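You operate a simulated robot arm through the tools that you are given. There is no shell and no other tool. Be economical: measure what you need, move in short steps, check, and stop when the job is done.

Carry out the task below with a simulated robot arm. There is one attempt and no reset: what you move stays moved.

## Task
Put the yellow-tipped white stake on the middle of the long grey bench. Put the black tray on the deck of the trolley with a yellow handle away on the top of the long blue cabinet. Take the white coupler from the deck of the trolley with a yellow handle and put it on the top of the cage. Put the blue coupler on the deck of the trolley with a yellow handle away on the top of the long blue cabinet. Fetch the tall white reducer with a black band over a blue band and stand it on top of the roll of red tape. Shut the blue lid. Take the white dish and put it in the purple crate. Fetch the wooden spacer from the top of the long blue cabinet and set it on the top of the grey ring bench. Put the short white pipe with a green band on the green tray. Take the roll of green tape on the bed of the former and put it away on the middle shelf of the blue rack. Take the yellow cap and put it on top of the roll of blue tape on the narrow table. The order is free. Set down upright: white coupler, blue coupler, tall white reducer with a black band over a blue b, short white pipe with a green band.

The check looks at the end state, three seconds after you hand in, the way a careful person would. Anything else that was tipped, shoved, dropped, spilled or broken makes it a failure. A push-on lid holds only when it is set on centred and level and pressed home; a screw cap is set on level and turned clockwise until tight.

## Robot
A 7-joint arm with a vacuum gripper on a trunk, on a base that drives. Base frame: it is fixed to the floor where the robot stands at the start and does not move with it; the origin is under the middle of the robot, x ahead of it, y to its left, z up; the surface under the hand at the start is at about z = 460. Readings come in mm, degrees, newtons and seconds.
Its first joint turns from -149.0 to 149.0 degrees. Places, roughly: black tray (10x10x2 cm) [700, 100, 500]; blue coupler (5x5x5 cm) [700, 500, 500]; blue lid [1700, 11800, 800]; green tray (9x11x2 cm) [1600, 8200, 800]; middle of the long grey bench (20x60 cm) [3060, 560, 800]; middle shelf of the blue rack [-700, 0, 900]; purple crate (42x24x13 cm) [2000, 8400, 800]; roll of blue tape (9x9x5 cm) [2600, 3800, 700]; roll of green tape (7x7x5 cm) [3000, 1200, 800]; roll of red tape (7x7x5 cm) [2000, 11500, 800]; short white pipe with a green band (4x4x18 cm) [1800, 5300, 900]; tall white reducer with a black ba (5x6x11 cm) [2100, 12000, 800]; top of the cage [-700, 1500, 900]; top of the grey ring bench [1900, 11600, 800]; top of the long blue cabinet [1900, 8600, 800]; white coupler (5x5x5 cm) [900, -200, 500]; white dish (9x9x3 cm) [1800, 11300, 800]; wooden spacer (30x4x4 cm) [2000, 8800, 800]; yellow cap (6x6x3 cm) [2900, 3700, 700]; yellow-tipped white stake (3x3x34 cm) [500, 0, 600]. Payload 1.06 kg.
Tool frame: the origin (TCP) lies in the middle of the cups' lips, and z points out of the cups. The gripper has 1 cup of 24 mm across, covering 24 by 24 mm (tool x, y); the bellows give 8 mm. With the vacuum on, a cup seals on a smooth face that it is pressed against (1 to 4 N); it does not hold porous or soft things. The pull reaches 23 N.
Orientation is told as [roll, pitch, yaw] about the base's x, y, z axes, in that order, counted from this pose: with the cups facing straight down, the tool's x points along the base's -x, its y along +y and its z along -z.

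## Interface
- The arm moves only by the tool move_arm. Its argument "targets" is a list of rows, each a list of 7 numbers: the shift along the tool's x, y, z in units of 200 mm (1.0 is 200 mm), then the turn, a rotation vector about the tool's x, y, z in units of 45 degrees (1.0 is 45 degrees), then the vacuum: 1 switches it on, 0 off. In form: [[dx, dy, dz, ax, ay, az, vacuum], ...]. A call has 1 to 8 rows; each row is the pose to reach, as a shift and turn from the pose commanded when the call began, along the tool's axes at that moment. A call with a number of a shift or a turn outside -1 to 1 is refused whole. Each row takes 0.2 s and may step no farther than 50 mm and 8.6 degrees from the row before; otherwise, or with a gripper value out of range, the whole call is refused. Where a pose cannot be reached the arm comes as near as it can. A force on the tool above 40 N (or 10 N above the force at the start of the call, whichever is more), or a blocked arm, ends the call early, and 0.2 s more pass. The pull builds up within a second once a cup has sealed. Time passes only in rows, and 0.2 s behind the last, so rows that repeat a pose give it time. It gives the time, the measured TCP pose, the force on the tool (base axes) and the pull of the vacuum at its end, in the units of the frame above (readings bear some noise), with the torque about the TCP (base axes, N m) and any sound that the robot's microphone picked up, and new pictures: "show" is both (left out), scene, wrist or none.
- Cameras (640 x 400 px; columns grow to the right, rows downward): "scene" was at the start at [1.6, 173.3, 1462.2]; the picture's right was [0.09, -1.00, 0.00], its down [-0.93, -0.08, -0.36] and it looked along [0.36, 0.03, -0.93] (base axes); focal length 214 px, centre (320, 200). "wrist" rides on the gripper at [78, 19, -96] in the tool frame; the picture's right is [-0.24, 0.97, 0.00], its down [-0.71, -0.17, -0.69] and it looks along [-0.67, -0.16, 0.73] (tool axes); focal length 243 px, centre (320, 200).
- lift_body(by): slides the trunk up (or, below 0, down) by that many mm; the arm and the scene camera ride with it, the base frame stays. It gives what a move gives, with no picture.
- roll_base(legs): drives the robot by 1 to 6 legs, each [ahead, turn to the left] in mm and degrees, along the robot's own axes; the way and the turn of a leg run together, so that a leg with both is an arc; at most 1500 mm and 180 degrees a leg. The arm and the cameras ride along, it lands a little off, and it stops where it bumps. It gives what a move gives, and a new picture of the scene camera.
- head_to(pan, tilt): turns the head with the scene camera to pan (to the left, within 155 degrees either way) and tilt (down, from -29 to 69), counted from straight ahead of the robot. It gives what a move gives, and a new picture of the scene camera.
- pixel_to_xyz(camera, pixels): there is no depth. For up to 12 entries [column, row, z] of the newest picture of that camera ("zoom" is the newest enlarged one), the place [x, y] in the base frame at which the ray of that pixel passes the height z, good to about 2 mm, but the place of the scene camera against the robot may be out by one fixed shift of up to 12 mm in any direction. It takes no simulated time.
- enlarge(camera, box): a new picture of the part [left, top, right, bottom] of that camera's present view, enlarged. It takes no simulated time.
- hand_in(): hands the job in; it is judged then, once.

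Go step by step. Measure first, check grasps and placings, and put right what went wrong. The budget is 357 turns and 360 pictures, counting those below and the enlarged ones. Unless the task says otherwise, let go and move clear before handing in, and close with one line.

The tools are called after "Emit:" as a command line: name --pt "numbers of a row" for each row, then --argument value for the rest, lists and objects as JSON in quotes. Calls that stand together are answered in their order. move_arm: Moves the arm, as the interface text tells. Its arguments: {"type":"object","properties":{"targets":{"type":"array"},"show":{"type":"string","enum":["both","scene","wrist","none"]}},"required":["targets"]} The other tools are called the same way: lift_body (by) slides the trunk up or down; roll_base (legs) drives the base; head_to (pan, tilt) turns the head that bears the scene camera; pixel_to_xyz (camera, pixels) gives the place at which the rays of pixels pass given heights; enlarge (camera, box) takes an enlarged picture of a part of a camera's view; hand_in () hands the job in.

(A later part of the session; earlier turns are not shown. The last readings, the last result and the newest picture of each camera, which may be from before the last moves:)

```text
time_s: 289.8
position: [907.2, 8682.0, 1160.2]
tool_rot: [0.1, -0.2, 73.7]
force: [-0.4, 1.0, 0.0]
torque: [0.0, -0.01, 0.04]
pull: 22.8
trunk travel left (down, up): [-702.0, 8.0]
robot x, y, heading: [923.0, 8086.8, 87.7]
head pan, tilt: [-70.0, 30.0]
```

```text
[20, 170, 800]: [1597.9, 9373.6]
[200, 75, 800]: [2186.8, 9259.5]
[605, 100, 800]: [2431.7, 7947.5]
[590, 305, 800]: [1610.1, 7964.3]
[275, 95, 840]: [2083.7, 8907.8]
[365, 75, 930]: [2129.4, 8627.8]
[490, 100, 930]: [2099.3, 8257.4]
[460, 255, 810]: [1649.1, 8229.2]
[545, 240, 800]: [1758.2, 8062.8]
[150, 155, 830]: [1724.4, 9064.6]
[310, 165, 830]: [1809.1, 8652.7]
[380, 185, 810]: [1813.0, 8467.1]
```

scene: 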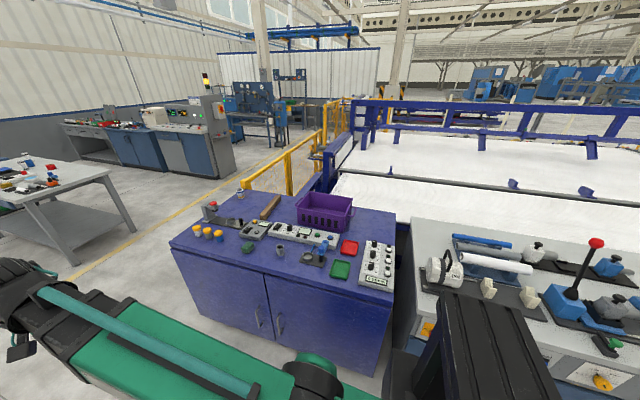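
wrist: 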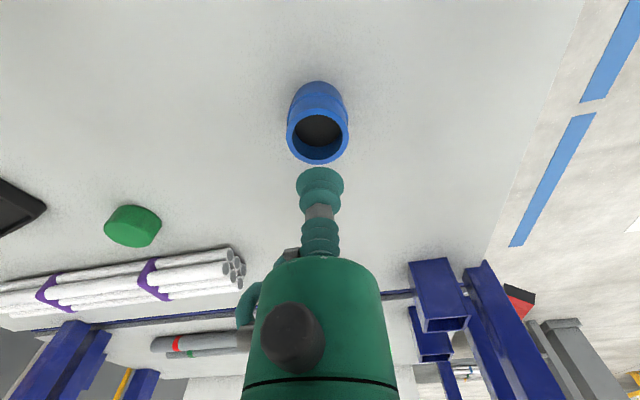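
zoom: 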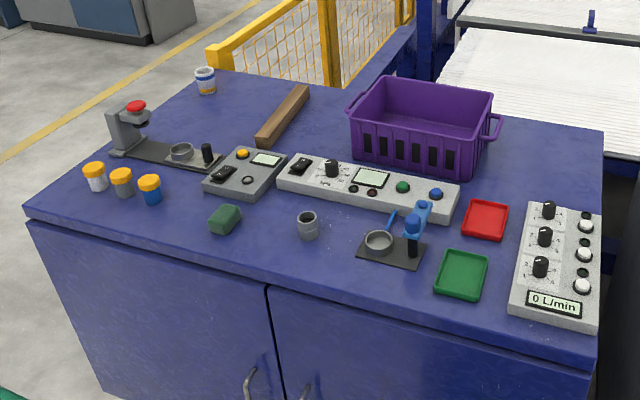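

Emit:
pixel_to_xyz --camera "zoom" --pixels '[[37, 222, 800], [270, 288, 800], [590, 330, 800], [222, 230, 800], [240, 215, 830], [305, 238, 800], [360, 248, 800], [150, 203, 800], [205, 195, 800], [270, 250, 800], [180, 215, 800], [320, 115, 800]]'

```text
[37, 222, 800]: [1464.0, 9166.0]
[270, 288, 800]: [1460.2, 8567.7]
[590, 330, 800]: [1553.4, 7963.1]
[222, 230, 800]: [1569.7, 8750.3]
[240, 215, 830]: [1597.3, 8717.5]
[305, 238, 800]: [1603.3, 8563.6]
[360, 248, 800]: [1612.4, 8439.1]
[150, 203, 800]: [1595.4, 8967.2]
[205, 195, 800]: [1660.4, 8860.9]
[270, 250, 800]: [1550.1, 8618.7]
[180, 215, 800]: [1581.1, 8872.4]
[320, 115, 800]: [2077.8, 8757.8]
```

Free spot for the coupler: about (1575,8850) on the cabinet. I drive there and face it.

Emit:
roll_base --legs '[[720, 0], [0, -88]]'

Emit:
move_arm --pt "0 0 0.2 0 0 0 1" --pt "0 0 0.4 0 0 0 1" --show "wrist"

```text
time_s: 297.4
position: [1545.7, 8862.3, 1160.8]
tool_rot: [-0.1, -0.3, -12.9]
force: [0.2, -0.3, -0.1]
torque: [-0.02, 0.0, -0.01]
pull: 22.9
trunk travel left (down, up): [-702.0, 8.0]
robot x, y, heading: [956.1, 8807.1, 1.2]
head pan, tilt: [-70.0, 30.0]
```

scene: 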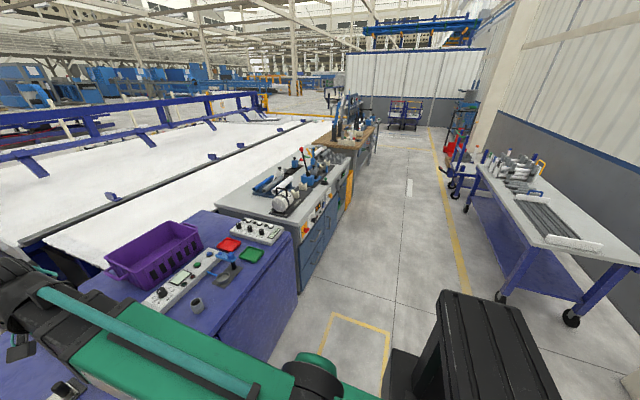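

```text
time_s: 298.0
position: [1545.3, 8862.2, 1080.6]
tool_rot: [0.0, -0.4, -12.9]
force: [0.0, -0.2, -1.1]
torque: [0.0, 0.0, 0.02]
pull: 23.3
trunk travel left (down, up): [-702.0, 8.0]
robot x, y, heading: [952.3, 8806.6, 1.0]
head pan, tilt: [-70.0, 30.0]
```

wrist: 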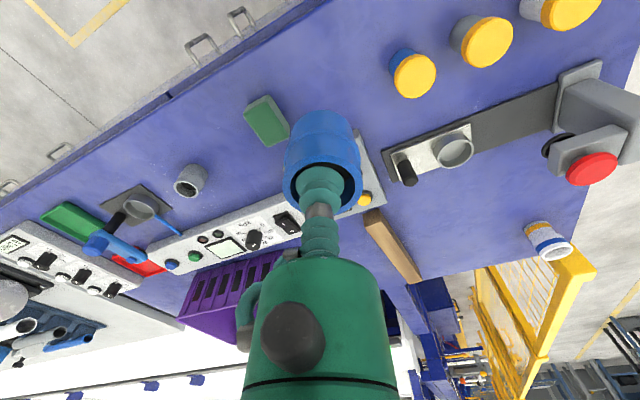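

Emit:
pixel_to_xyz --camera "wrist" --pixels '[[345, 70, 800], [395, 85, 800], [265, 145, 800], [285, 120, 800], [362, 130, 800], [170, 100, 800], [390, 235, 840], [480, 220, 800], [330, 2, 800], [385, 152, 800], [430, 240, 800]]'

```text
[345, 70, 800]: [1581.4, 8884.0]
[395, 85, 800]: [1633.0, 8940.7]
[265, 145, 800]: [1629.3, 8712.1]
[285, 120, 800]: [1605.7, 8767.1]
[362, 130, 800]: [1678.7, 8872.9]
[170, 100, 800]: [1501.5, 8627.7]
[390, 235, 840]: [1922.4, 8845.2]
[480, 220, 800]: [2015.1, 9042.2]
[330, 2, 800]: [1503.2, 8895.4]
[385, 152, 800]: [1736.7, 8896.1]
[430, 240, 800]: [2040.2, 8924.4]
```

Spot (1580,8845) is free (block edge 8767, jar edge 8940). I place the coupler there.

Emit:
move_arm --pt "-0.19 -0.044 0 0 0 0 1" --show "none"

Emit:
lift_body --by -205

Emit:
move_arm --pt "0 0 0.08 0 0 0 1" --pt "0 0 0.12 0 0 0 1" --pt "0 0 0.14 0 0 0 1" --pt "0 0 0.155 0 0 0 1" --pt "0 0 0.165 0 0 0 1" --show "wrist"

```text
time_s: 298.4
position: [1581.1, 8843.0, 1079.9]
tool_rot: [0.1, -0.2, -12.9]
force: [0.3, 0.1, 0.3]
torque: [-0.02, -0.02, 0.0]
pull: 22.9
trunk travel left (down, up): [-702.0, 8.0]
robot x, y, heading: [949.6, 8807.4, 1.0]
head pan, tilt: [-70.0, 30.0]
```

```text
time_s: 300.6
position: [1580.0, 8843.9, 876.7]
tool_rot: [0.0, -0.3, -12.8]
force: [-0.4, -0.6, -1.6]
torque: [0.0, -0.02, -0.02]
pull: 23.0
trunk travel left (down, up): [-497.0, 213.0]
robot x, y, heading: [960.3, 8809.4, 1.1]
head pan, tilt: [-70.0, 30.0]
```

```text
time_s: 301.8
position: [1579.9, 8844.9, 843.0]
tool_rot: [0.0, -0.4, -12.9]
force: [2.3, -0.8, 18.4]
torque: [0.05, -0.01, 0.02]
pull: 23.0
trunk travel left (down, up): [-497.0, 213.0]
robot x, y, heading: [954.3, 8805.6, 0.9]
head pan, tilt: [-70.0, 30.0]
```

wrist: 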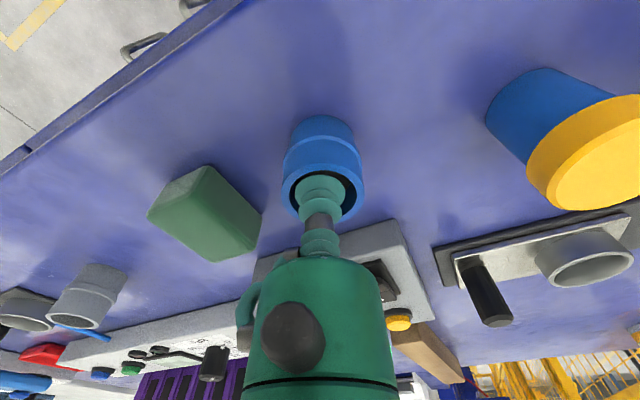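

On the top with contact. I release and rise.

Emit:
move_arm --pt "0 0 -0.02 0 0 0 0" --pt "0 0 -0.02 0 0 0 0" --pt "0 0 -0.025 0 0 0 0" --pt "0 0 -0.04 0 0 0 0" --pt "0 0 -0.1 0 0 0 0" --pt "0 0 -0.3 0 0 0 0" --pt "0 0 -0.5 0 0 0 0" --show "wrist"

```text
time_s: 303.4
position: [1579.2, 8844.0, 943.4]
tool_rot: [-0.1, -0.2, -12.9]
force: [-0.5, -0.1, -1.3]
torque: [-0.03, 0.05, 0.03]
pull: 0.1
trunk travel left (down, up): [-497.0, 213.0]
robot x, y, heading: [951.9, 8807.8, 1.5]
head pan, tilt: [-70.0, 30.0]
```

wrist: 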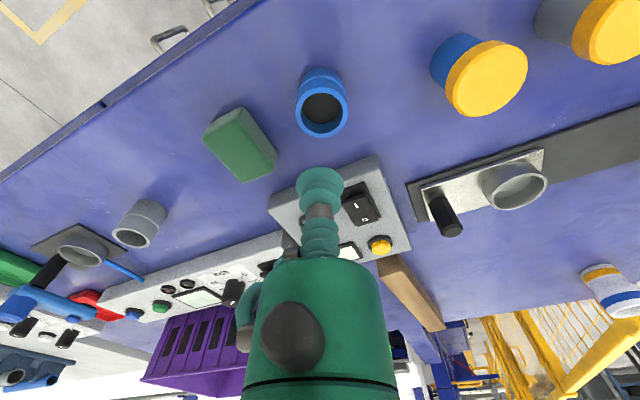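

Blue coupler placed upright. Next the wooden spacer (wrist 385–440, 260–330): I measure it.

Emit:
enlarge --camera "wrist" --box '[360, 220, 480, 350]'

Emit:
pixel_to_xyz --camera "wrist" --pixels '[[390, 260, 840], [378, 262, 840], [443, 325, 840], [432, 330, 840], [408, 290, 840], [385, 285, 800]]'

```text
3.08 times, centred on (420, 285) of wrist
```

zoom: 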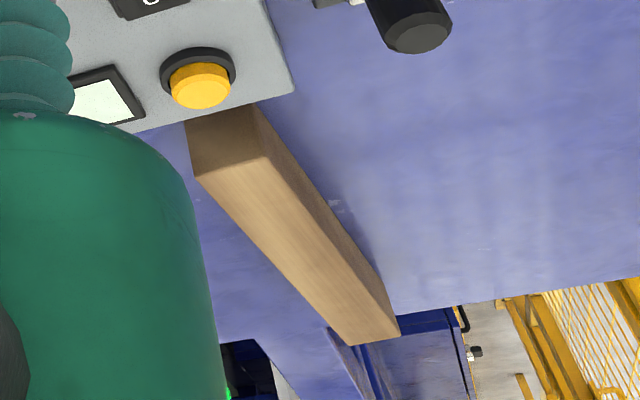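

```text
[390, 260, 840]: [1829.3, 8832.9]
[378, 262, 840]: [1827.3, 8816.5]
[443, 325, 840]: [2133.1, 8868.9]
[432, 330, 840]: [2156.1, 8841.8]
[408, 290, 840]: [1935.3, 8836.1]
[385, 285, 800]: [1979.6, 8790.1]
```

Emit:
lift_body --by 150

Emit:
roll_base --legs '[[75, 0]]'

Emit:
move_arm --pt "-0.24 0 0 0 0 -0.07 0" --pt "-0.48 0 0 0 0 -0.14 0" --pt "-0.72 0 0 0 0 -0.21 0" --pt "-0.96 0 0 0 0 -0.28 0" --show "none"

Emit:
move_arm --pt "-0.2 0 0 0 0 0 0" --pt "-0.3 0 0 0 0 0 0" --show "wrist"

```text
time_s: 305.1
position: [1580.9, 8844.8, 1092.8]
tool_rot: [0.0, -0.2, -12.8]
force: [0.5, 0.0, 0.2]
torque: [-0.02, -0.04, 0.0]
pull: 0.1
trunk travel left (down, up): [-647.0, 63.0]
robot x, y, heading: [954.7, 8810.8, 1.0]
head pan, tilt: [-70.0, 30.0]
```

```text
time_s: 306.2
position: [1656.3, 8845.0, 1091.6]
tool_rot: [0.0, -0.2, -12.9]
force: [-0.1, -0.7, 0.3]
torque: [-0.01, 0.03, 0.0]
pull: 0.1
trunk travel left (down, up): [-647.0, 63.0]
robot x, y, heading: [1031.5, 8808.4, 1.3]
head pan, tilt: [-70.0, 30.0]
```

scene: 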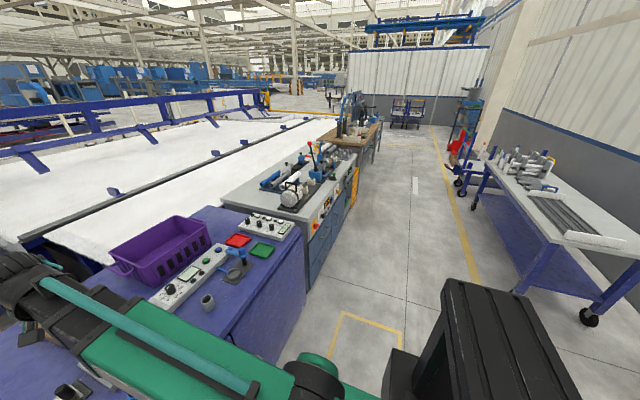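

```text
time_s: 307.2
position: [1842.5, 8803.0, 1093.1]
tool_rot: [-0.1, -0.2, -0.2]
force: [-0.4, -0.2, -0.7]
torque: [0.01, 0.01, 0.0]
pull: 0.0
trunk travel left (down, up): [-647.0, 63.0]
robot x, y, heading: [1032.1, 8809.1, 1.1]
head pan, tilt: [-70.0, 30.0]
```

```text
time_s: 307.8
position: [1901.5, 8801.9, 1092.6]
tool_rot: [-0.2, -0.2, -0.3]
force: [1.2, -0.8, -0.1]
torque: [0.01, -0.03, 0.0]
pull: 0.0
trunk travel left (down, up): [-647.0, 63.0]
robot x, y, heading: [1029.6, 8811.7, 1.3]
head pan, tilt: [-70.0, 30.0]
```

wrist: 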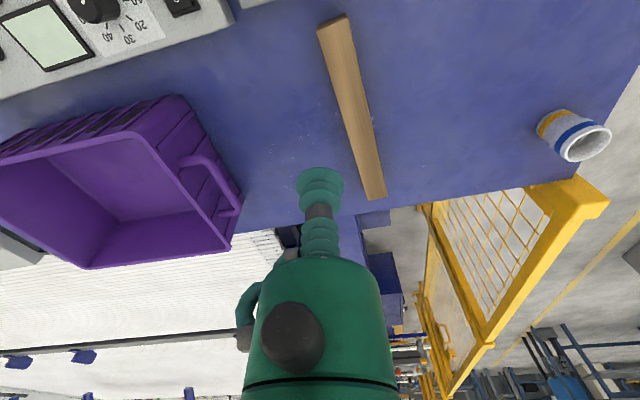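

Emit:
pixel_to_xyz --camera "wrist" --pixels '[[319, 30, 840], [347, 17, 840], [386, 192, 840], [367, 199, 840], [355, 110, 840], [338, 110, 840], [372, 105, 840], [225, 180, 900], [182, 97, 900], [243, 215, 920]]'

```text
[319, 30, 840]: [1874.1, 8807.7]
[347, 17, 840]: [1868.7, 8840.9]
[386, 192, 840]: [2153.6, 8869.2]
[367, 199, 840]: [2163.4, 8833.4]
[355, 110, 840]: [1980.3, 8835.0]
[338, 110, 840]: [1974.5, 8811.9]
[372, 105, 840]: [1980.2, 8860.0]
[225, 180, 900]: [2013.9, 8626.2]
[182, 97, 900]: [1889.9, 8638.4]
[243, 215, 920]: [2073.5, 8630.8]
```

Spacer centre ≈(2015,8838), yaw ≈5°. I inch forward, centre over it, and lower.

Emit:
roll_base --legs '[[40, 0]]'

Emit:
move_arm --pt "-0.17 0.09 0 0 0 -0.05 0" --pt "-0.35 0.18 0 0 0 -0.12 0" --show "none"

Emit:
lift_body --by -215

Emit:
move_arm --pt "0 0 0.01 0 0 0 0" --show "wrist"

```text
time_s: 308.7
position: [1942.9, 8803.3, 1091.0]
tool_rot: [-0.2, -0.2, -0.4]
force: [1.4, 0.1, -0.3]
torque: [-0.01, 0.0, 0.03]
pull: 0.0
trunk travel left (down, up): [-647.0, 63.0]
robot x, y, heading: [1067.0, 8810.3, 1.1]
head pan, tilt: [-70.0, 30.0]
```

scene: 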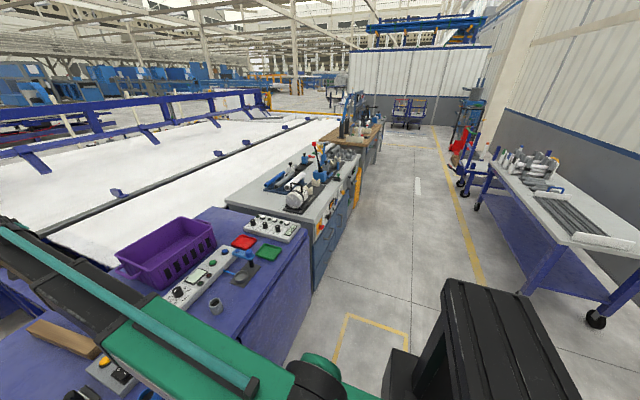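

```text
time_s: 309.3
position: [2013.9, 8839.8, 1093.6]
tool_rot: [-0.2, -0.2, 5.2]
force: [1.0, 1.2, 0.5]
torque: [0.03, 0.01, -0.01]
pull: 0.0
trunk travel left (down, up): [-647.0, 63.0]
robot x, y, heading: [1070.0, 8811.9, 1.2]
head pan, tilt: [-70.0, 30.0]
```

```text
time_s: 311.6
position: [2013.8, 8840.0, 879.4]
tool_rot: [-0.2, -0.2, 5.1]
force: [0.2, -0.6, -1.1]
torque: [-0.01, 0.02, 0.0]
pull: 0.0
trunk travel left (down, up): [-432.0, 278.0]
robot x, y, heading: [1069.8, 8812.6, 1.4]
head pan, tilt: [-70.0, 30.0]
```

```text
time_s: 312.0
position: [2012.9, 8839.7, 878.2]
tool_rot: [-0.2, -0.2, 5.1]
force: [-0.3, -0.7, -0.5]
torque: [0.02, 0.01, 0.0]
pull: 0.0
trunk travel left (down, up): [-432.0, 278.0]
robot x, y, heading: [1069.0, 8812.5, 1.2]
head pan, tilt: [-70.0, 30.0]
```

wrist: 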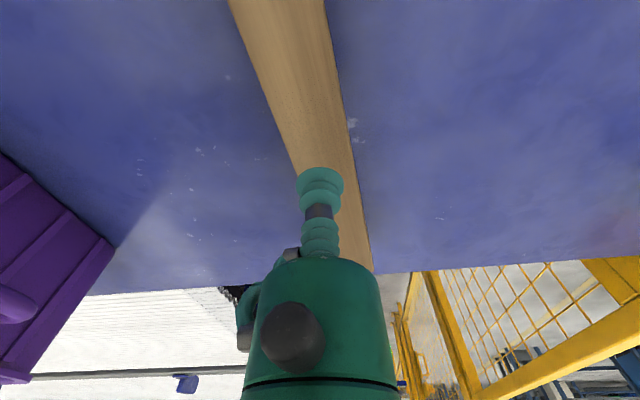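

Emit:
pixel_to_xyz --camera "wrist" --pixels '[[281, 140, 840], [350, 150, 840], [230, 5, 840], [325, 5, 840]]'

Emit:
move_arm --pt "0 0 0.12 0 0 0 1" --pt "0 0 0.17 0 0 0 1" --pt "0 0 0.19 0 0 0 1" --pt "0 0 0.205 0 0 0 1" --pt "0 0 0.215 0 0 0 1" --show "none"

```text
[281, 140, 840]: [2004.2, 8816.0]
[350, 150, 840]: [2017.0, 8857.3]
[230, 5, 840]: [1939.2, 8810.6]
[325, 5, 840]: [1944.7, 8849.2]
```

```text
time_s: 313.2
position: [2013.2, 8840.9, 836.3]
tool_rot: [-0.1, -0.3, 5.2]
force: [8.0, 1.9, 19.1]
torque: [-0.01, 0.11, -0.06]
pull: 22.8
trunk travel left (down, up): [-432.0, 278.0]
robot x, y, heading: [1069.3, 8808.7, 1.1]
head pan, tilt: [-70.0, 30.0]
```

Sealed on the spacer. I lift it.

Emit:
move_arm --pt "0 0 -0.03 0 0 0 1" --pt "0 0 -0.1 0 0 0 1" --pt "0 0 -0.3 0 0 0 1" --pt "0 0 -0.5 0 0 0 1" --show "none"

Emit:
lift_body --by 220

Emit:
move_arm --pt "0.24 0 0 0 0 0 1" --pt "0.48 0 0 0 0 0 1" --pt "0.72 0 0 0 0 0 1" --pt "0.96 0 0 0 0 0 1" --show "none"

Emit:
move_arm --pt "0.2 0 0 0 0 0 1" --pt "0.4 0 0 0 0 0 1" --pt "0.6 0 0 0 0 0 1" --show "wrist"

Emit:
head_to --pan 90 --tilt 20

```text
time_s: 314.2
position: [2013.9, 8838.9, 933.8]
tool_rot: [-0.1, -0.3, 5.0]
force: [0.3, -0.2, -1.6]
torque: [-0.05, 0.04, -0.02]
pull: 23.1
trunk travel left (down, up): [-432.0, 278.0]
robot x, y, heading: [1070.2, 8808.7, 1.0]
head pan, tilt: [-70.0, 30.0]
```

```text
time_s: 316.5
position: [2014.8, 8839.7, 1153.5]
tool_rot: [0.0, -0.2, 5.1]
force: [-0.4, -0.5, -2.3]
torque: [-0.01, 0.02, 0.01]
pull: 22.3
trunk travel left (down, up): [-652.0, 58.0]
robot x, y, heading: [1067.5, 8813.2, 1.5]
head pan, tilt: [-70.0, 30.0]
```

```text
time_s: 317.5
position: [1820.5, 8821.4, 1153.7]
tool_rot: [-0.1, -0.2, 5.1]
force: [1.2, 0.1, -1.1]
torque: [0.0, 0.03, 0.06]
pull: 22.8
trunk travel left (down, up): [-652.0, 58.0]
robot x, y, heading: [1068.6, 8809.5, 1.4]
head pan, tilt: [-70.0, 30.0]
```

```text
time_s: 318.3
position: [1702.3, 8811.2, 1152.0]
tool_rot: [-0.1, -0.4, 5.1]
force: [0.5, 0.3, -2.1]
torque: [-0.02, 0.03, 0.0]
pull: 22.5
trunk travel left (down, up): [-652.0, 58.0]
robot x, y, heading: [1069.4, 8814.6, 1.1]
head pan, tilt: [-70.0, 30.0]
```

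wrist: 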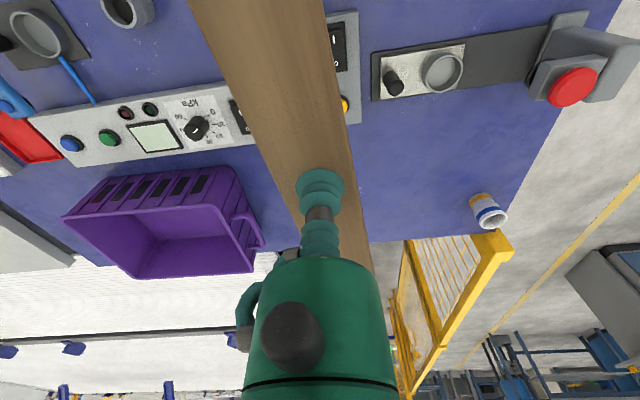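

```text
time_s: 320.8
position: [1704.4, 8811.2, 1153.0]
tool_rot: [-0.1, -0.2, 5.1]
force: [-0.6, 0.7, -2.2]
torque: [-0.02, 0.02, -0.01]
pull: 23.4
trunk travel left (down, up): [-652.0, 58.0]
robot x, y, heading: [1069.4, 8812.4, 1.3]
head pan, tilt: [90.0, 20.0]
```

scene: 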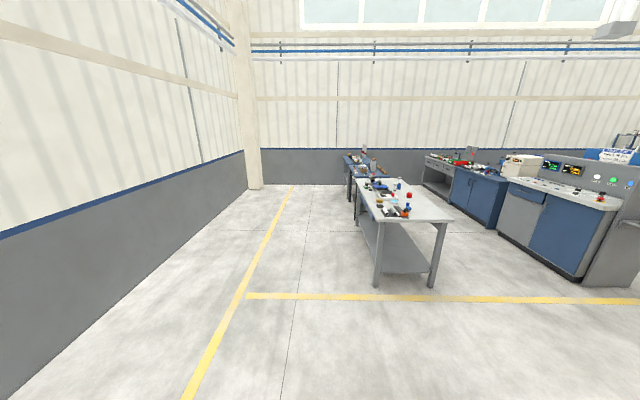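

Emit:
enlarge --camera "scene" --box '[310, 140, 510, 300]'

Emit:
pixel_to_xyz --camera "scene" --pixels '[[375, 288, 0], [435, 288, 0], [375, 222, 800], [454, 221, 800], [357, 185, 800], [405, 183, 800], [390, 202, 830], [505, 240, 0]]'

```text
2.50 times, centred on (410, 220) of scene
```

zoom: 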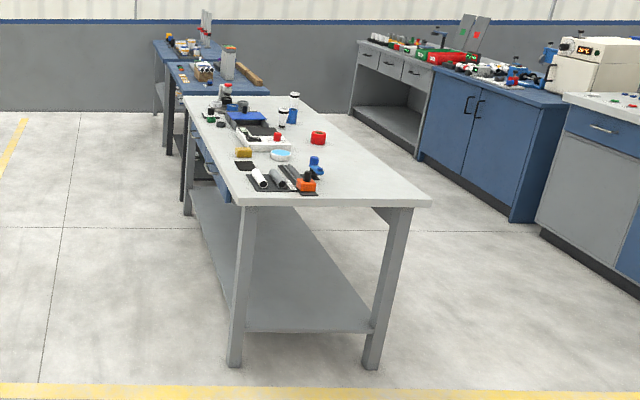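

```text
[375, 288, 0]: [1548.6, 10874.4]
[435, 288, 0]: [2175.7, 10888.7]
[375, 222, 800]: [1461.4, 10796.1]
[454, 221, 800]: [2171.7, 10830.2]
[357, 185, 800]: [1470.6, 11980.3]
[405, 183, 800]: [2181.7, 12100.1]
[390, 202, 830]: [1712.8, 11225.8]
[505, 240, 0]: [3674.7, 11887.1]
```

Ring bench spans x 1465–2180, y 10810–12300 with free space at its near right. I drive there on the west side.

Emit:
roll_base --legs '[[0, 89.5], [1100, 0], [1080, 0], [0, -90]]'

Emit:
head_to --pan 5 --tilt 40

Emit:
move_arm --pt "0 0 0 0 0 0 1" --show "wrist"

```text
time_s: 339.2
position: [1713.6, 10994.2, 1153.4]
tool_rot: [-0.2, -0.2, 3.0]
force: [1.2, -0.5, -2.0]
torque: [-0.04, 0.01, -0.03]
pull: 22.8
trunk travel left (down, up): [-652.0, 58.0]
robot x, y, heading: [1083.2, 11016.3, -0.8]
head pan, tilt: [90.0, 20.0]
```

scene: 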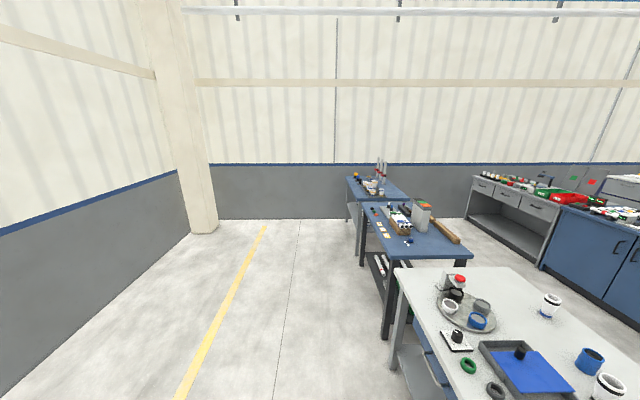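

```text
time_s: 340.8
position: [1713.9, 10993.3, 1153.7]
tool_rot: [-0.1, -0.1, 3.0]
force: [0.6, 0.2, -2.5]
torque: [0.02, 0.02, 0.02]
pull: 23.2
trunk travel left (down, up): [-652.0, 58.0]
robot x, y, heading: [1081.1, 11017.1, -0.8]
head pan, tilt: [5.0, 40.0]
```

scene: 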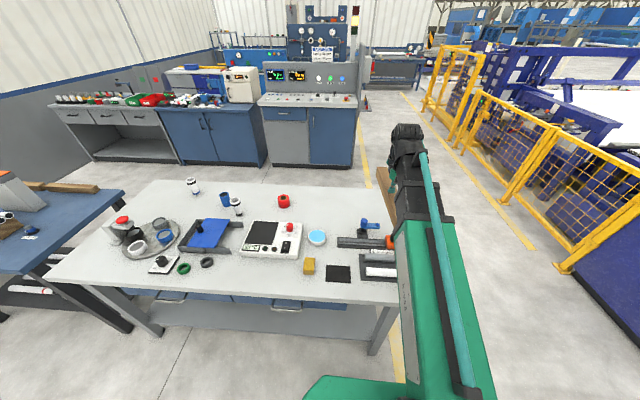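

```text
time_s: 341.2
position: [1714.2, 10994.8, 1152.7]
tool_rot: [0.0, -0.2, 3.0]
force: [-0.5, -0.6, -1.9]
torque: [0.01, 0.02, 0.01]
pull: 22.8
trunk travel left (down, up): [-652.0, 58.0]
robot x, y, heading: [1077.9, 11016.5, -0.7]
head pan, tilt: [5.0, 40.0]
```

wrist: 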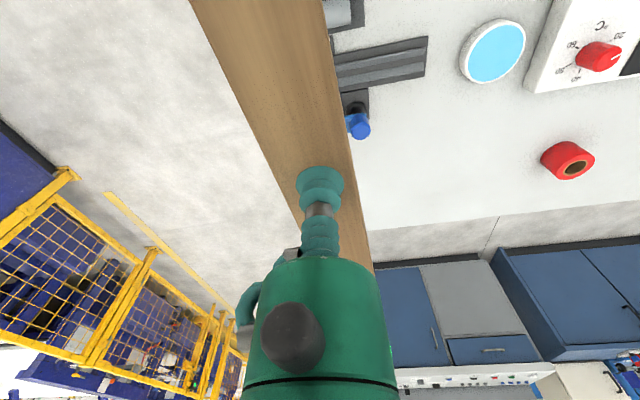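

Emit:
pixel_to_xyz --camera "wrist" --pixels '[[568, 160, 850], [493, 52, 830], [428, 40, 830], [425, 75, 820], [360, 130, 850], [370, 228, 800], [640, 198, 800], [420, 160, 800], [500, 150, 800], [460, 120, 800]]'

Emit:
pixel_to_xyz --camera "scene" --pixels '[[395, 305, 800], [398, 270, 830], [363, 225, 860], [284, 201, 850], [316, 238, 830], [378, 187, 800], [155, 182, 800], [50, 282, 800], [192, 185, 900], [235, 205, 900]]'

```text
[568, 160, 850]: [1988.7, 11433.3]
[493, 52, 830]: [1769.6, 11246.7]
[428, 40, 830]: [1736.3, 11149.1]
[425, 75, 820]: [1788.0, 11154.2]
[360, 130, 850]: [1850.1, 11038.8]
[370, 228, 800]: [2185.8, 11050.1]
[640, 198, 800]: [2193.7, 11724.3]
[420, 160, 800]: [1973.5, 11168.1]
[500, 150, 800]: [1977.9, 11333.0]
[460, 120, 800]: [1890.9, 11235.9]
```

```text
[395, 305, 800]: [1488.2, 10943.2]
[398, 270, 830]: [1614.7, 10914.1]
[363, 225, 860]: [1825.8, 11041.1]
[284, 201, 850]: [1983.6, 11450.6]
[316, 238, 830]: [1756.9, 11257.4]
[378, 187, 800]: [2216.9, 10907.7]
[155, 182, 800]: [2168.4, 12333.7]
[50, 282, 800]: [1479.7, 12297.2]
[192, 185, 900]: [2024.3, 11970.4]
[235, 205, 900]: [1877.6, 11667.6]
```

Spot (1985,11160) oriented along x is free. I move the spacer above it.

Emit:
move_arm --pt "-0.2 0.1 0 0 0 0.01 1" --pt "-0.4 0.2 0 0 0 0.02 1" --pt "-0.6 0.3 0 0 0 0.04 1" --pt "-0.8 0.4 0 0 0 0.06 1" --show "none"

Emit:
move_arm --pt "-0.2 0.12 0.05 0 0 0 1" --pt "-0.4 0.24 0.1 0 0 0 1" --pt "-0.59 0.37 0.15 0 0 0 1" --show "none"

Emit:
lift_body --by -230

Emit:
move_arm --pt "0 0 0.01 0 0 0 1" --show "wrist"

```text
time_s: 342.2
position: [1870.3, 11081.9, 1153.2]
tool_rot: [-0.1, -0.2, 0.4]
force: [0.0, -0.7, -2.0]
torque: [-0.02, 0.03, 0.02]
pull: 23.1
trunk travel left (down, up): [-652.0, 58.0]
robot x, y, heading: [1080.0, 11017.0, -1.0]
head pan, tilt: [5.0, 40.0]
```

```text
time_s: 343.0
position: [1989.1, 11156.9, 1122.8]
tool_rot: [-0.1, -0.2, 0.5]
force: [-0.3, -0.7, -1.5]
torque: [0.02, 0.0, -0.02]
pull: 23.2
trunk travel left (down, up): [-652.0, 58.0]
robot x, y, heading: [1079.8, 11020.8, -1.1]
head pan, tilt: [5.0, 40.0]
```

```text
time_s: 345.4
position: [1986.6, 11156.7, 894.3]
tool_rot: [-0.2, -0.2, 0.4]
force: [0.8, 0.6, -1.7]
torque: [0.03, 0.03, 0.0]
pull: 23.0
trunk travel left (down, up): [-422.0, 288.0]
robot x, y, heading: [1079.0, 11014.4, -1.0]
head pan, tilt: [5.0, 40.0]
```

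```text
time_s: 345.9
position: [1987.3, 11156.0, 890.7]
tool_rot: [-0.1, -0.2, 0.3]
force: [-0.3, 1.1, -2.0]
torque: [0.0, 0.04, 0.0]
pull: 23.6
trunk travel left (down, up): [-422.0, 288.0]
robot x, y, heading: [1077.8, 11012.4, -0.7]
head pan, tilt: [5.0, 40.0]
```

wrist: 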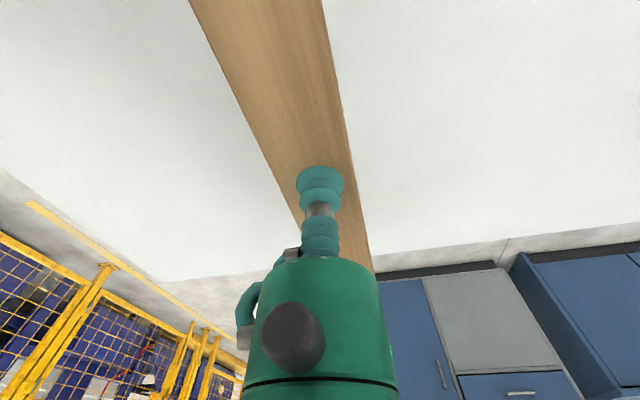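

Space below is clear. I lower to contact and release.

Emit:
move_arm --pt "0 0 0.15 0 0 0 1" --pt "0 0 0.22 0 0 0 1" --pt "0 0 0.24 0 0 0 1" --pt "0 0 0.255 0 0 0 1" --pt "0 0 0.265 0 0 0 1" --show "none"

```text
time_s: 347.1
position: [1987.6, 11156.2, 840.8]
tool_rot: [-0.1, -0.4, 0.3]
force: [1.9, -0.4, 10.5]
torque: [0.01, 0.03, -0.03]
pull: 23.2
trunk travel left (down, up): [-422.0, 288.0]
robot x, y, heading: [1079.8, 11018.3, -1.0]
head pan, tilt: [5.0, 40.0]
```

Emit:
move_arm --pt "0 0 -0.01 0 0 0 0" --pt "0 0 -0.01 0 0 0 0" --pt "0 0 -0.02 0 0 0 0" --pt "0 0 -0.04 0 0 0 0" --pt "0 0 -0.15 0 0 0 0" --pt "0 0 -0.4 0 0 0 0" --show "none"

Emit:
lift_body --by 200

Emit:
move_arm --pt "0.24 0.05 0 0 0 0 0" --pt "0.48 0.1 0 0 0 0 0" --pt "0.72 0.15 0 0 0 0 0" --pt "0.96 0.2 0 0 0 0 0" --show "wrist"

Emit:
enlarge --camera "scene" --box '[60, 170, 400, 300]'

```text
time_s: 348.4
position: [1987.4, 11157.7, 919.0]
tool_rot: [0.0, -0.2, 0.4]
force: [0.0, -0.3, -0.7]
torque: [-0.01, -0.03, 0.01]
pull: 0.1
trunk travel left (down, up): [-422.0, 288.0]
robot x, y, heading: [1082.0, 11014.5, -0.9]
head pan, tilt: [5.0, 40.0]
```

```text
time_s: 350.6
position: [1986.4, 11158.0, 1118.6]
tool_rot: [-0.1, -0.2, 0.3]
force: [-0.3, 0.3, -1.2]
torque: [0.01, -0.02, -0.04]
pull: 0.1
trunk travel left (down, up): [-622.0, 88.0]
robot x, y, heading: [1079.5, 11017.7, -0.9]
head pan, tilt: [5.0, 40.0]
```

```text
time_s: 351.6
position: [1791.6, 11197.5, 1118.3]
tool_rot: [-0.1, -0.2, 0.2]
force: [-0.3, 0.3, 0.5]
torque: [-0.02, -0.01, -0.01]
pull: 0.1
trunk travel left (down, up): [-622.0, 88.0]
robot x, y, heading: [1078.7, 11014.9, -0.9]
head pan, tilt: [5.0, 40.0]
```

wrist: 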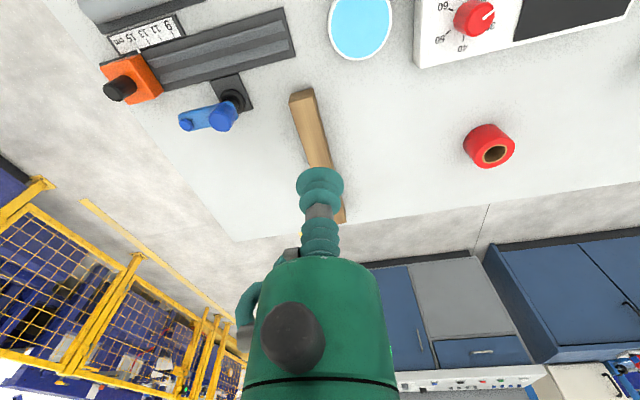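

```text
1.88 times, centred on (230, 235) of scene
```

zoom: 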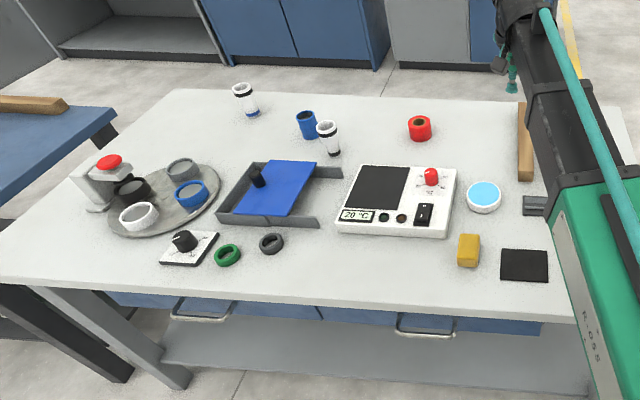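

Spacer placed. I inspect the dish, the tape and the blue lid.

Emit:
enlarge --camera "wrist" --box '[290, 0, 530, 180]'

Emit:
enlarge --camera "scene" --box '[160, 175, 260, 285]'

```text
2.22 times, centred on (410, 90) of wrist
```

zoom: 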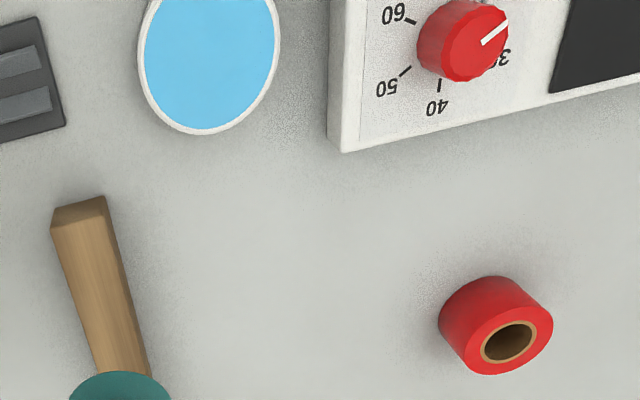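

```text
3.64 times, centred on (210, 230) of scene
```

zoom: 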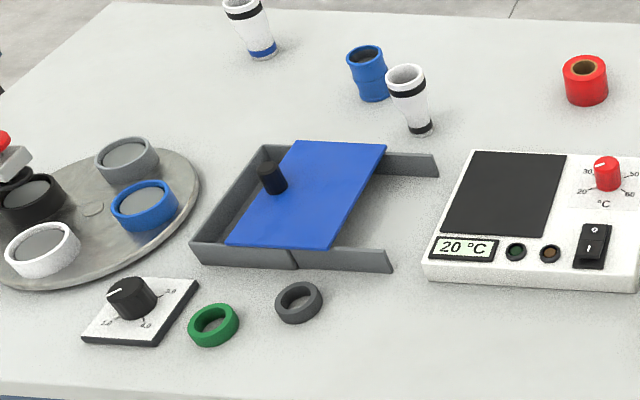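

The lid is a sliding blue plate on grey rails with an end wall at +y. All targets here are reachable from the bench's east side; I check the passage.

Emit:
pixel_to_xyz --camera "scene" --pixels '[[268, 164, 0], [348, 166, 0], [95, 160, 0], [570, 270, 0], [530, 248, 0], [400, 95, 0], [365, 110, 0], [460, 155, 0]]'

Emit:
head_to --pan -40 --tilt 30

```text
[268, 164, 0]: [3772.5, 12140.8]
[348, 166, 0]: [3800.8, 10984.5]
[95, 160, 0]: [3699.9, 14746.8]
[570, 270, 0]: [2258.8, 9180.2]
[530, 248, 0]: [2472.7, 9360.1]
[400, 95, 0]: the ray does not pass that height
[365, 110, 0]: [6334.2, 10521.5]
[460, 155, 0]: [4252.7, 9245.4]
```

```text
time_s: 352.7
position: [1793.2, 11198.3, 1119.2]
tool_rot: [0.0, -0.2, 0.2]
force: [0.3, 0.6, -0.2]
torque: [-0.03, 0.01, -0.01]
pull: 0.1
trunk travel left (down, up): [-622.0, 88.0]
robot x, y, heading: [1077.7, 11018.4, -1.2]
head pan, tilt: [-40.0, 30.0]
```

scene: 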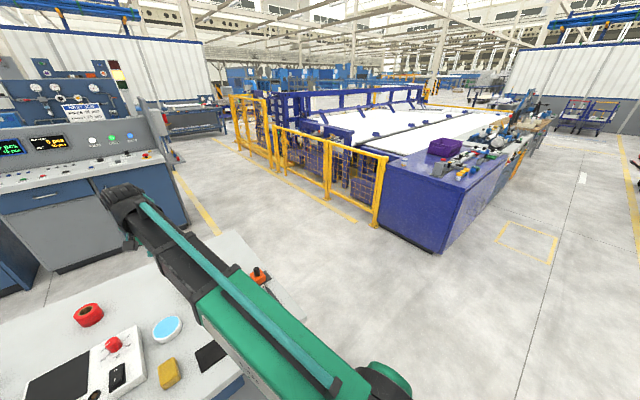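

East side gap is ~1500 mm. I drive around the south end to the east side.

Emit:
roll_base --legs '[[0, -71.6], [752, 0], [0, 72.8], [1390, 0], [0, 90], [1350, 0]]'

Emit:
roll_base --legs '[[0, 90]]'

Emit:
head_to --pan 10 --tilt 45

```text
time_s: 379.8
position: [2452.2, 12376.4, 1117.3]
tool_rot: [0.0, -0.2, 92.8]
force: [0.3, 0.3, 0.4]
torque: [0.02, -0.01, 0.01]
pull: 0.0
trunk travel left (down, up): [-622.0, 88.0]
robot x, y, heading: [2660.7, 11666.9, 91.8]
head pan, tilt: [-40.0, 30.0]
```

scene: 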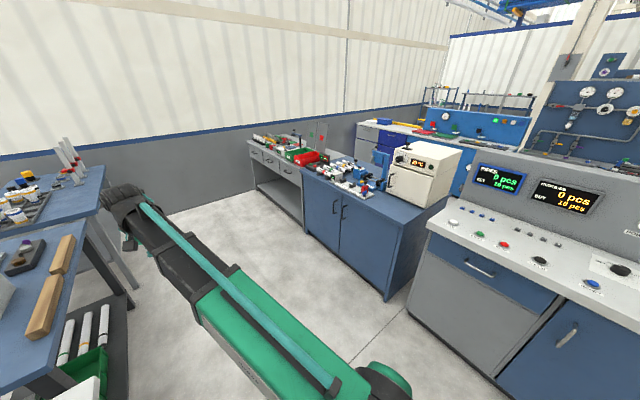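

```text
time_s: 384.1
position: [1959.4, 11449.6, 1117.7]
tool_rot: [-0.2, -0.1, -176.3]
force: [1.0, -0.7, 0.7]
torque: [-0.01, 0.0, -0.01]
pull: 0.2
trunk travel left (down, up): [-622.0, 88.0]
robot x, y, heading: [2661.4, 11672.6, -177.6]
head pan, tilt: [-40.0, 30.0]
```

scene: 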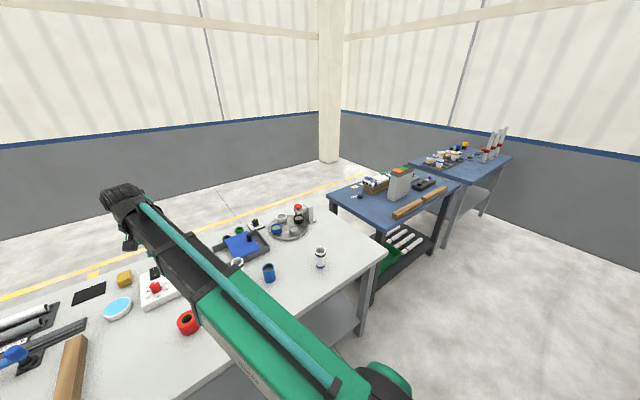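

```text
time_s: 385.3
position: [1959.9, 11449.7, 1118.5]
tool_rot: [-0.1, -0.1, -176.3]
force: [-0.9, 1.1, -0.3]
torque: [-0.02, 0.02, 0.03]
pull: 0.1
trunk travel left (down, up): [-622.0, 88.0]
robot x, y, heading: [2660.1, 11670.8, -177.6]
head pan, tilt: [10.0, 45.0]
```

scene: 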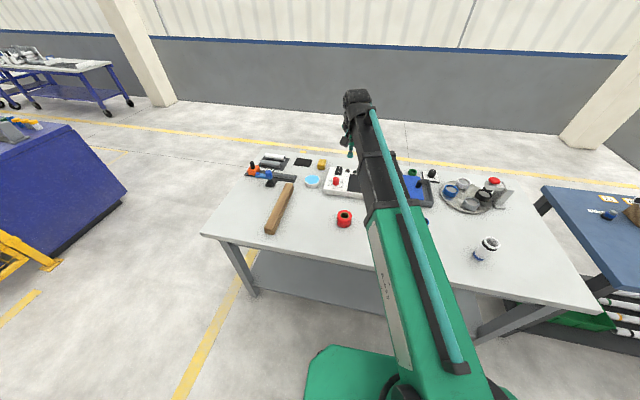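

The arm is above the red tape. I take a wrist picture to locate the tape and other items.

Emit:
move_arm --pt "0 0 0 0 0 0 0" --show "wrist"

Emit:
enlarge --camera "scene" --box '[440, 160, 540, 280]'

```text
time_s: 385.7
position: [1959.2, 11449.9, 1117.6]
tool_rot: [0.0, -0.2, -176.5]
force: [0.0, 0.7, -0.8]
torque: [0.01, -0.03, 0.0]
pull: 0.1
trunk travel left (down, up): [-622.0, 88.0]
robot x, y, heading: [2662.6, 11677.3, -177.5]
head pan, tilt: [10.0, 45.0]
```

wrist: 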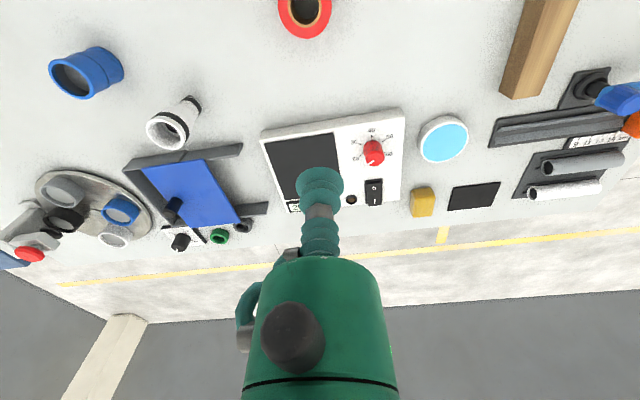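

```text
3.33 times, centred on (490, 220) of scene
```

zoom: 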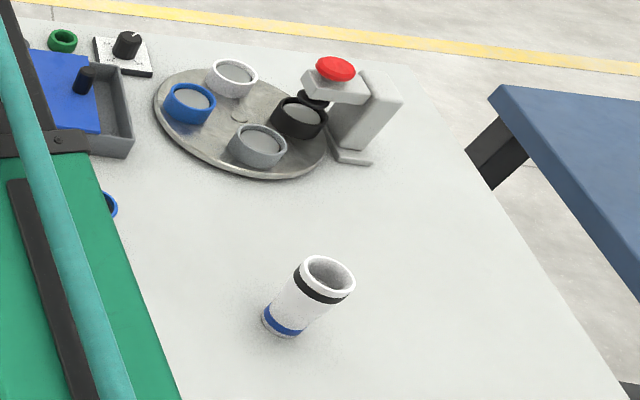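

Emit:
pixel_to_xyz --camera "wrist" --pixels '[[305, 12, 850], [441, 140, 830], [190, 195, 830], [240, 222, 830], [145, 168, 830], [205, 160, 830], [270, 208, 825], [242, 150, 825], [172, 205, 850], [130, 160, 825]]'

Emit:
pixel_to_xyz --camera "scene" --pixels '[[491, 243, 910], [478, 258, 800], [345, 215, 850]]'

Emit:
enlarge --camera "wrist" --box '[100, 120, 300, 260]'

```text
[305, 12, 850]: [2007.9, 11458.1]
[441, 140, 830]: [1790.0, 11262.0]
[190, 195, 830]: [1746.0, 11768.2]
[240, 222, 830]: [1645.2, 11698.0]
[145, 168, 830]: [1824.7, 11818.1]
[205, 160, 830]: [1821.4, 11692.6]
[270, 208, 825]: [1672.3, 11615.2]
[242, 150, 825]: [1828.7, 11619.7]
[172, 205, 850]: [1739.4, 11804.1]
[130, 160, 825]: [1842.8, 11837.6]
```

```text
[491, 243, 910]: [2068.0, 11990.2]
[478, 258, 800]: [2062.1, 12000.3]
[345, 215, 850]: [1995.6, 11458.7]
```

```text
2.86 times, centred on (200, 190) of wrist
```

zoom: 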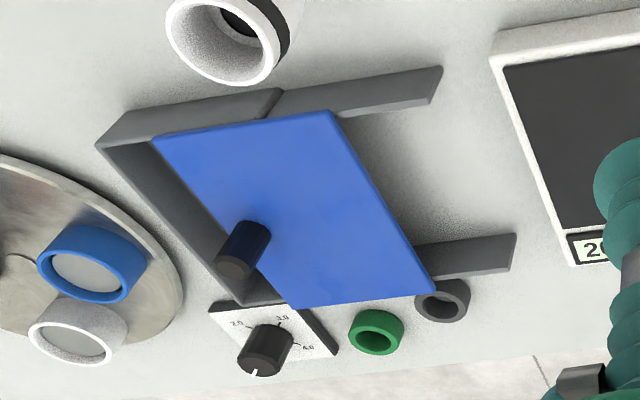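

The reducer with black over blue bands is at ≈(2063,11997). I rotate the base right ~45° to bring the arm there.

Emit:
roll_base --legs '[[0, -45.5]]'

Emit:
move_arm --pt "0 0 0 0 0 0 0" --show "wrist"

```text
time_s: 388.2
position: [2012.3, 12017.1, 1118.0]
tool_rot: [-0.2, -0.2, 138.0]
force: [0.0, -0.3, -0.2]
torque: [-0.03, 0.0, 0.0]
pull: 0.1
trunk travel left (down, up): [-622.0, 88.0]
robot x, y, heading: [2661.8, 11675.6, 136.8]
head pan, tilt: [10.0, 45.0]
```

scene: 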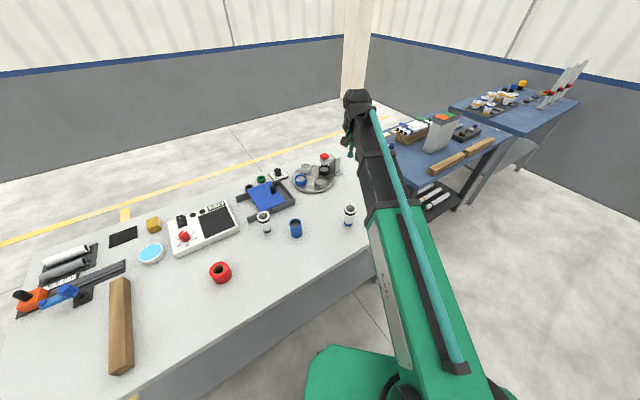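

```text
time_s: 388.6
position: [2013.4, 12017.4, 1118.8]
tool_rot: [-0.1, -0.2, 138.0]
force: [0.1, 0.3, -1.1]
torque: [0.0, 0.02, -0.02]
pull: 0.1
trunk travel left (down, up): [-622.0, 88.0]
robot x, y, heading: [2660.4, 11670.7, 136.7]
head pan, tilt: [10.0, 45.0]
```

wrist: 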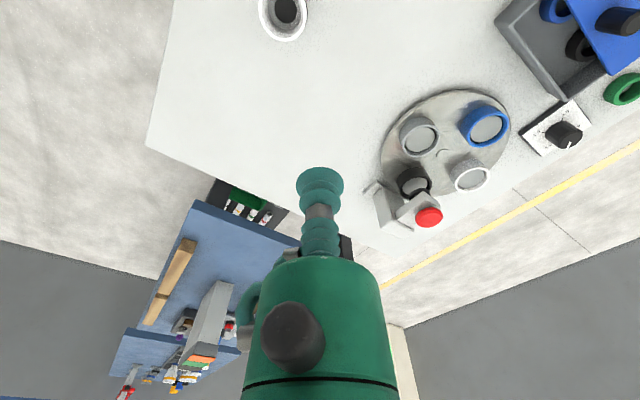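

Emit:
enlarge --camera "wrist" --box '[245, 0, 325, 50]'

Emit:
pixel_to_xyz --camera "wrist" --pixels '[[284, 14, 910], [284, 14, 890]]'

```text
8.00 times, centred on (285, 25) of wrist
```

zoom: 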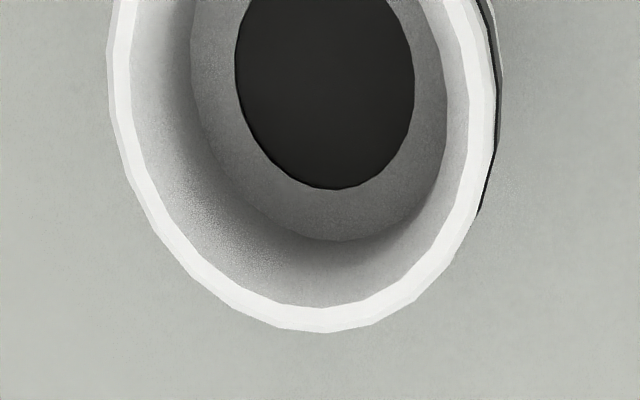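

```text
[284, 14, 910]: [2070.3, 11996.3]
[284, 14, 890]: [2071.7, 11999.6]
```

The reducer has a wide mouth, an inner step and a dark floor in a narrower bore. I centre above it and come closer.

Emit:
move_arm --pt "0.14 -0.06 0 0 0 0 0" --pt "0.279 -0.124 0 0 0 0 0" --show "none"

Emit:
lift_body --by -160

Emit:
move_arm --pt "0 0 0 0 0 0 0" --show "wrist"

Emit:
enlarge --camera "wrist" --box '[260, 80, 390, 200]'

```text
time_s: 389.2
position: [2071.2, 11999.0, 1118.3]
tool_rot: [-0.1, -0.2, 138.1]
force: [0.3, 0.2, 0.2]
torque: [0.03, -0.02, -0.02]
pull: 0.3
trunk travel left (down, up): [-622.0, 88.0]
robot x, y, heading: [2663.5, 11670.9, 136.8]
head pan, tilt: [10.0, 45.0]
```

```text
time_s: 391.0
position: [2071.0, 11999.2, 958.2]
tool_rot: [-0.2, -0.2, 138.0]
force: [0.2, -0.1, 0.7]
torque: [-0.01, 0.0, -0.01]
pull: 0.1
trunk travel left (down, up): [-462.0, 248.0]
robot x, y, heading: [2661.6, 11669.8, 136.9]
head pan, tilt: [10.0, 45.0]
```

```text
time_s: 391.4
position: [2071.5, 11999.3, 959.3]
tool_rot: [-0.1, -0.2, 138.0]
force: [0.8, 0.6, 0.4]
torque: [0.04, 0.0, -0.01]
pull: 0.1
trunk travel left (down, up): [-462.0, 248.0]
robot x, y, heading: [2663.3, 11672.2, 136.6]
head pan, tilt: [10.0, 45.0]
```

wrist: 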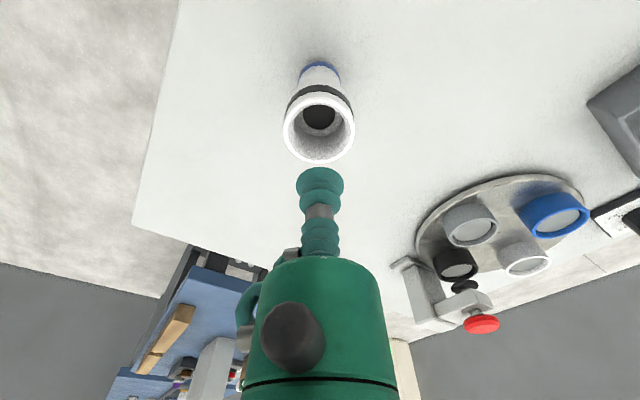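

```text
3.33 times, centred on (325, 140) of wrist
```

zoom: 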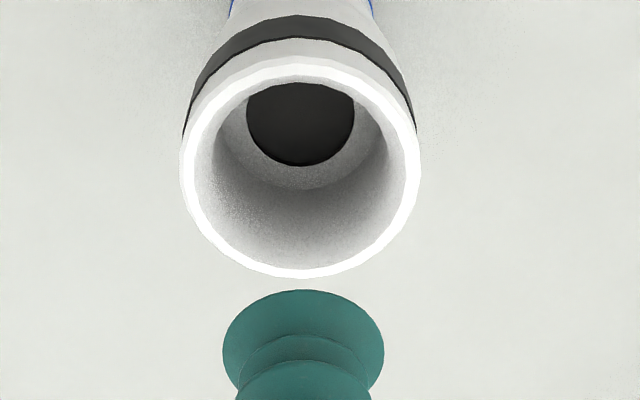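

Emit:
pixel_to_xyz --camera "wrist" --pixels '[[319.3, 130.4, 910], [319.3, 130.4, 905], [283, 130, 910], [355, 130, 910], [315, 115, 860], [315, 115, 850]]'

```text
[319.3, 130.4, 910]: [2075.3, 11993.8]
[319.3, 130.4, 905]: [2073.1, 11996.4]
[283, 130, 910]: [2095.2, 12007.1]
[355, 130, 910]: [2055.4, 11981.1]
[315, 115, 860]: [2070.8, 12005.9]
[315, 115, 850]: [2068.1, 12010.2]
```

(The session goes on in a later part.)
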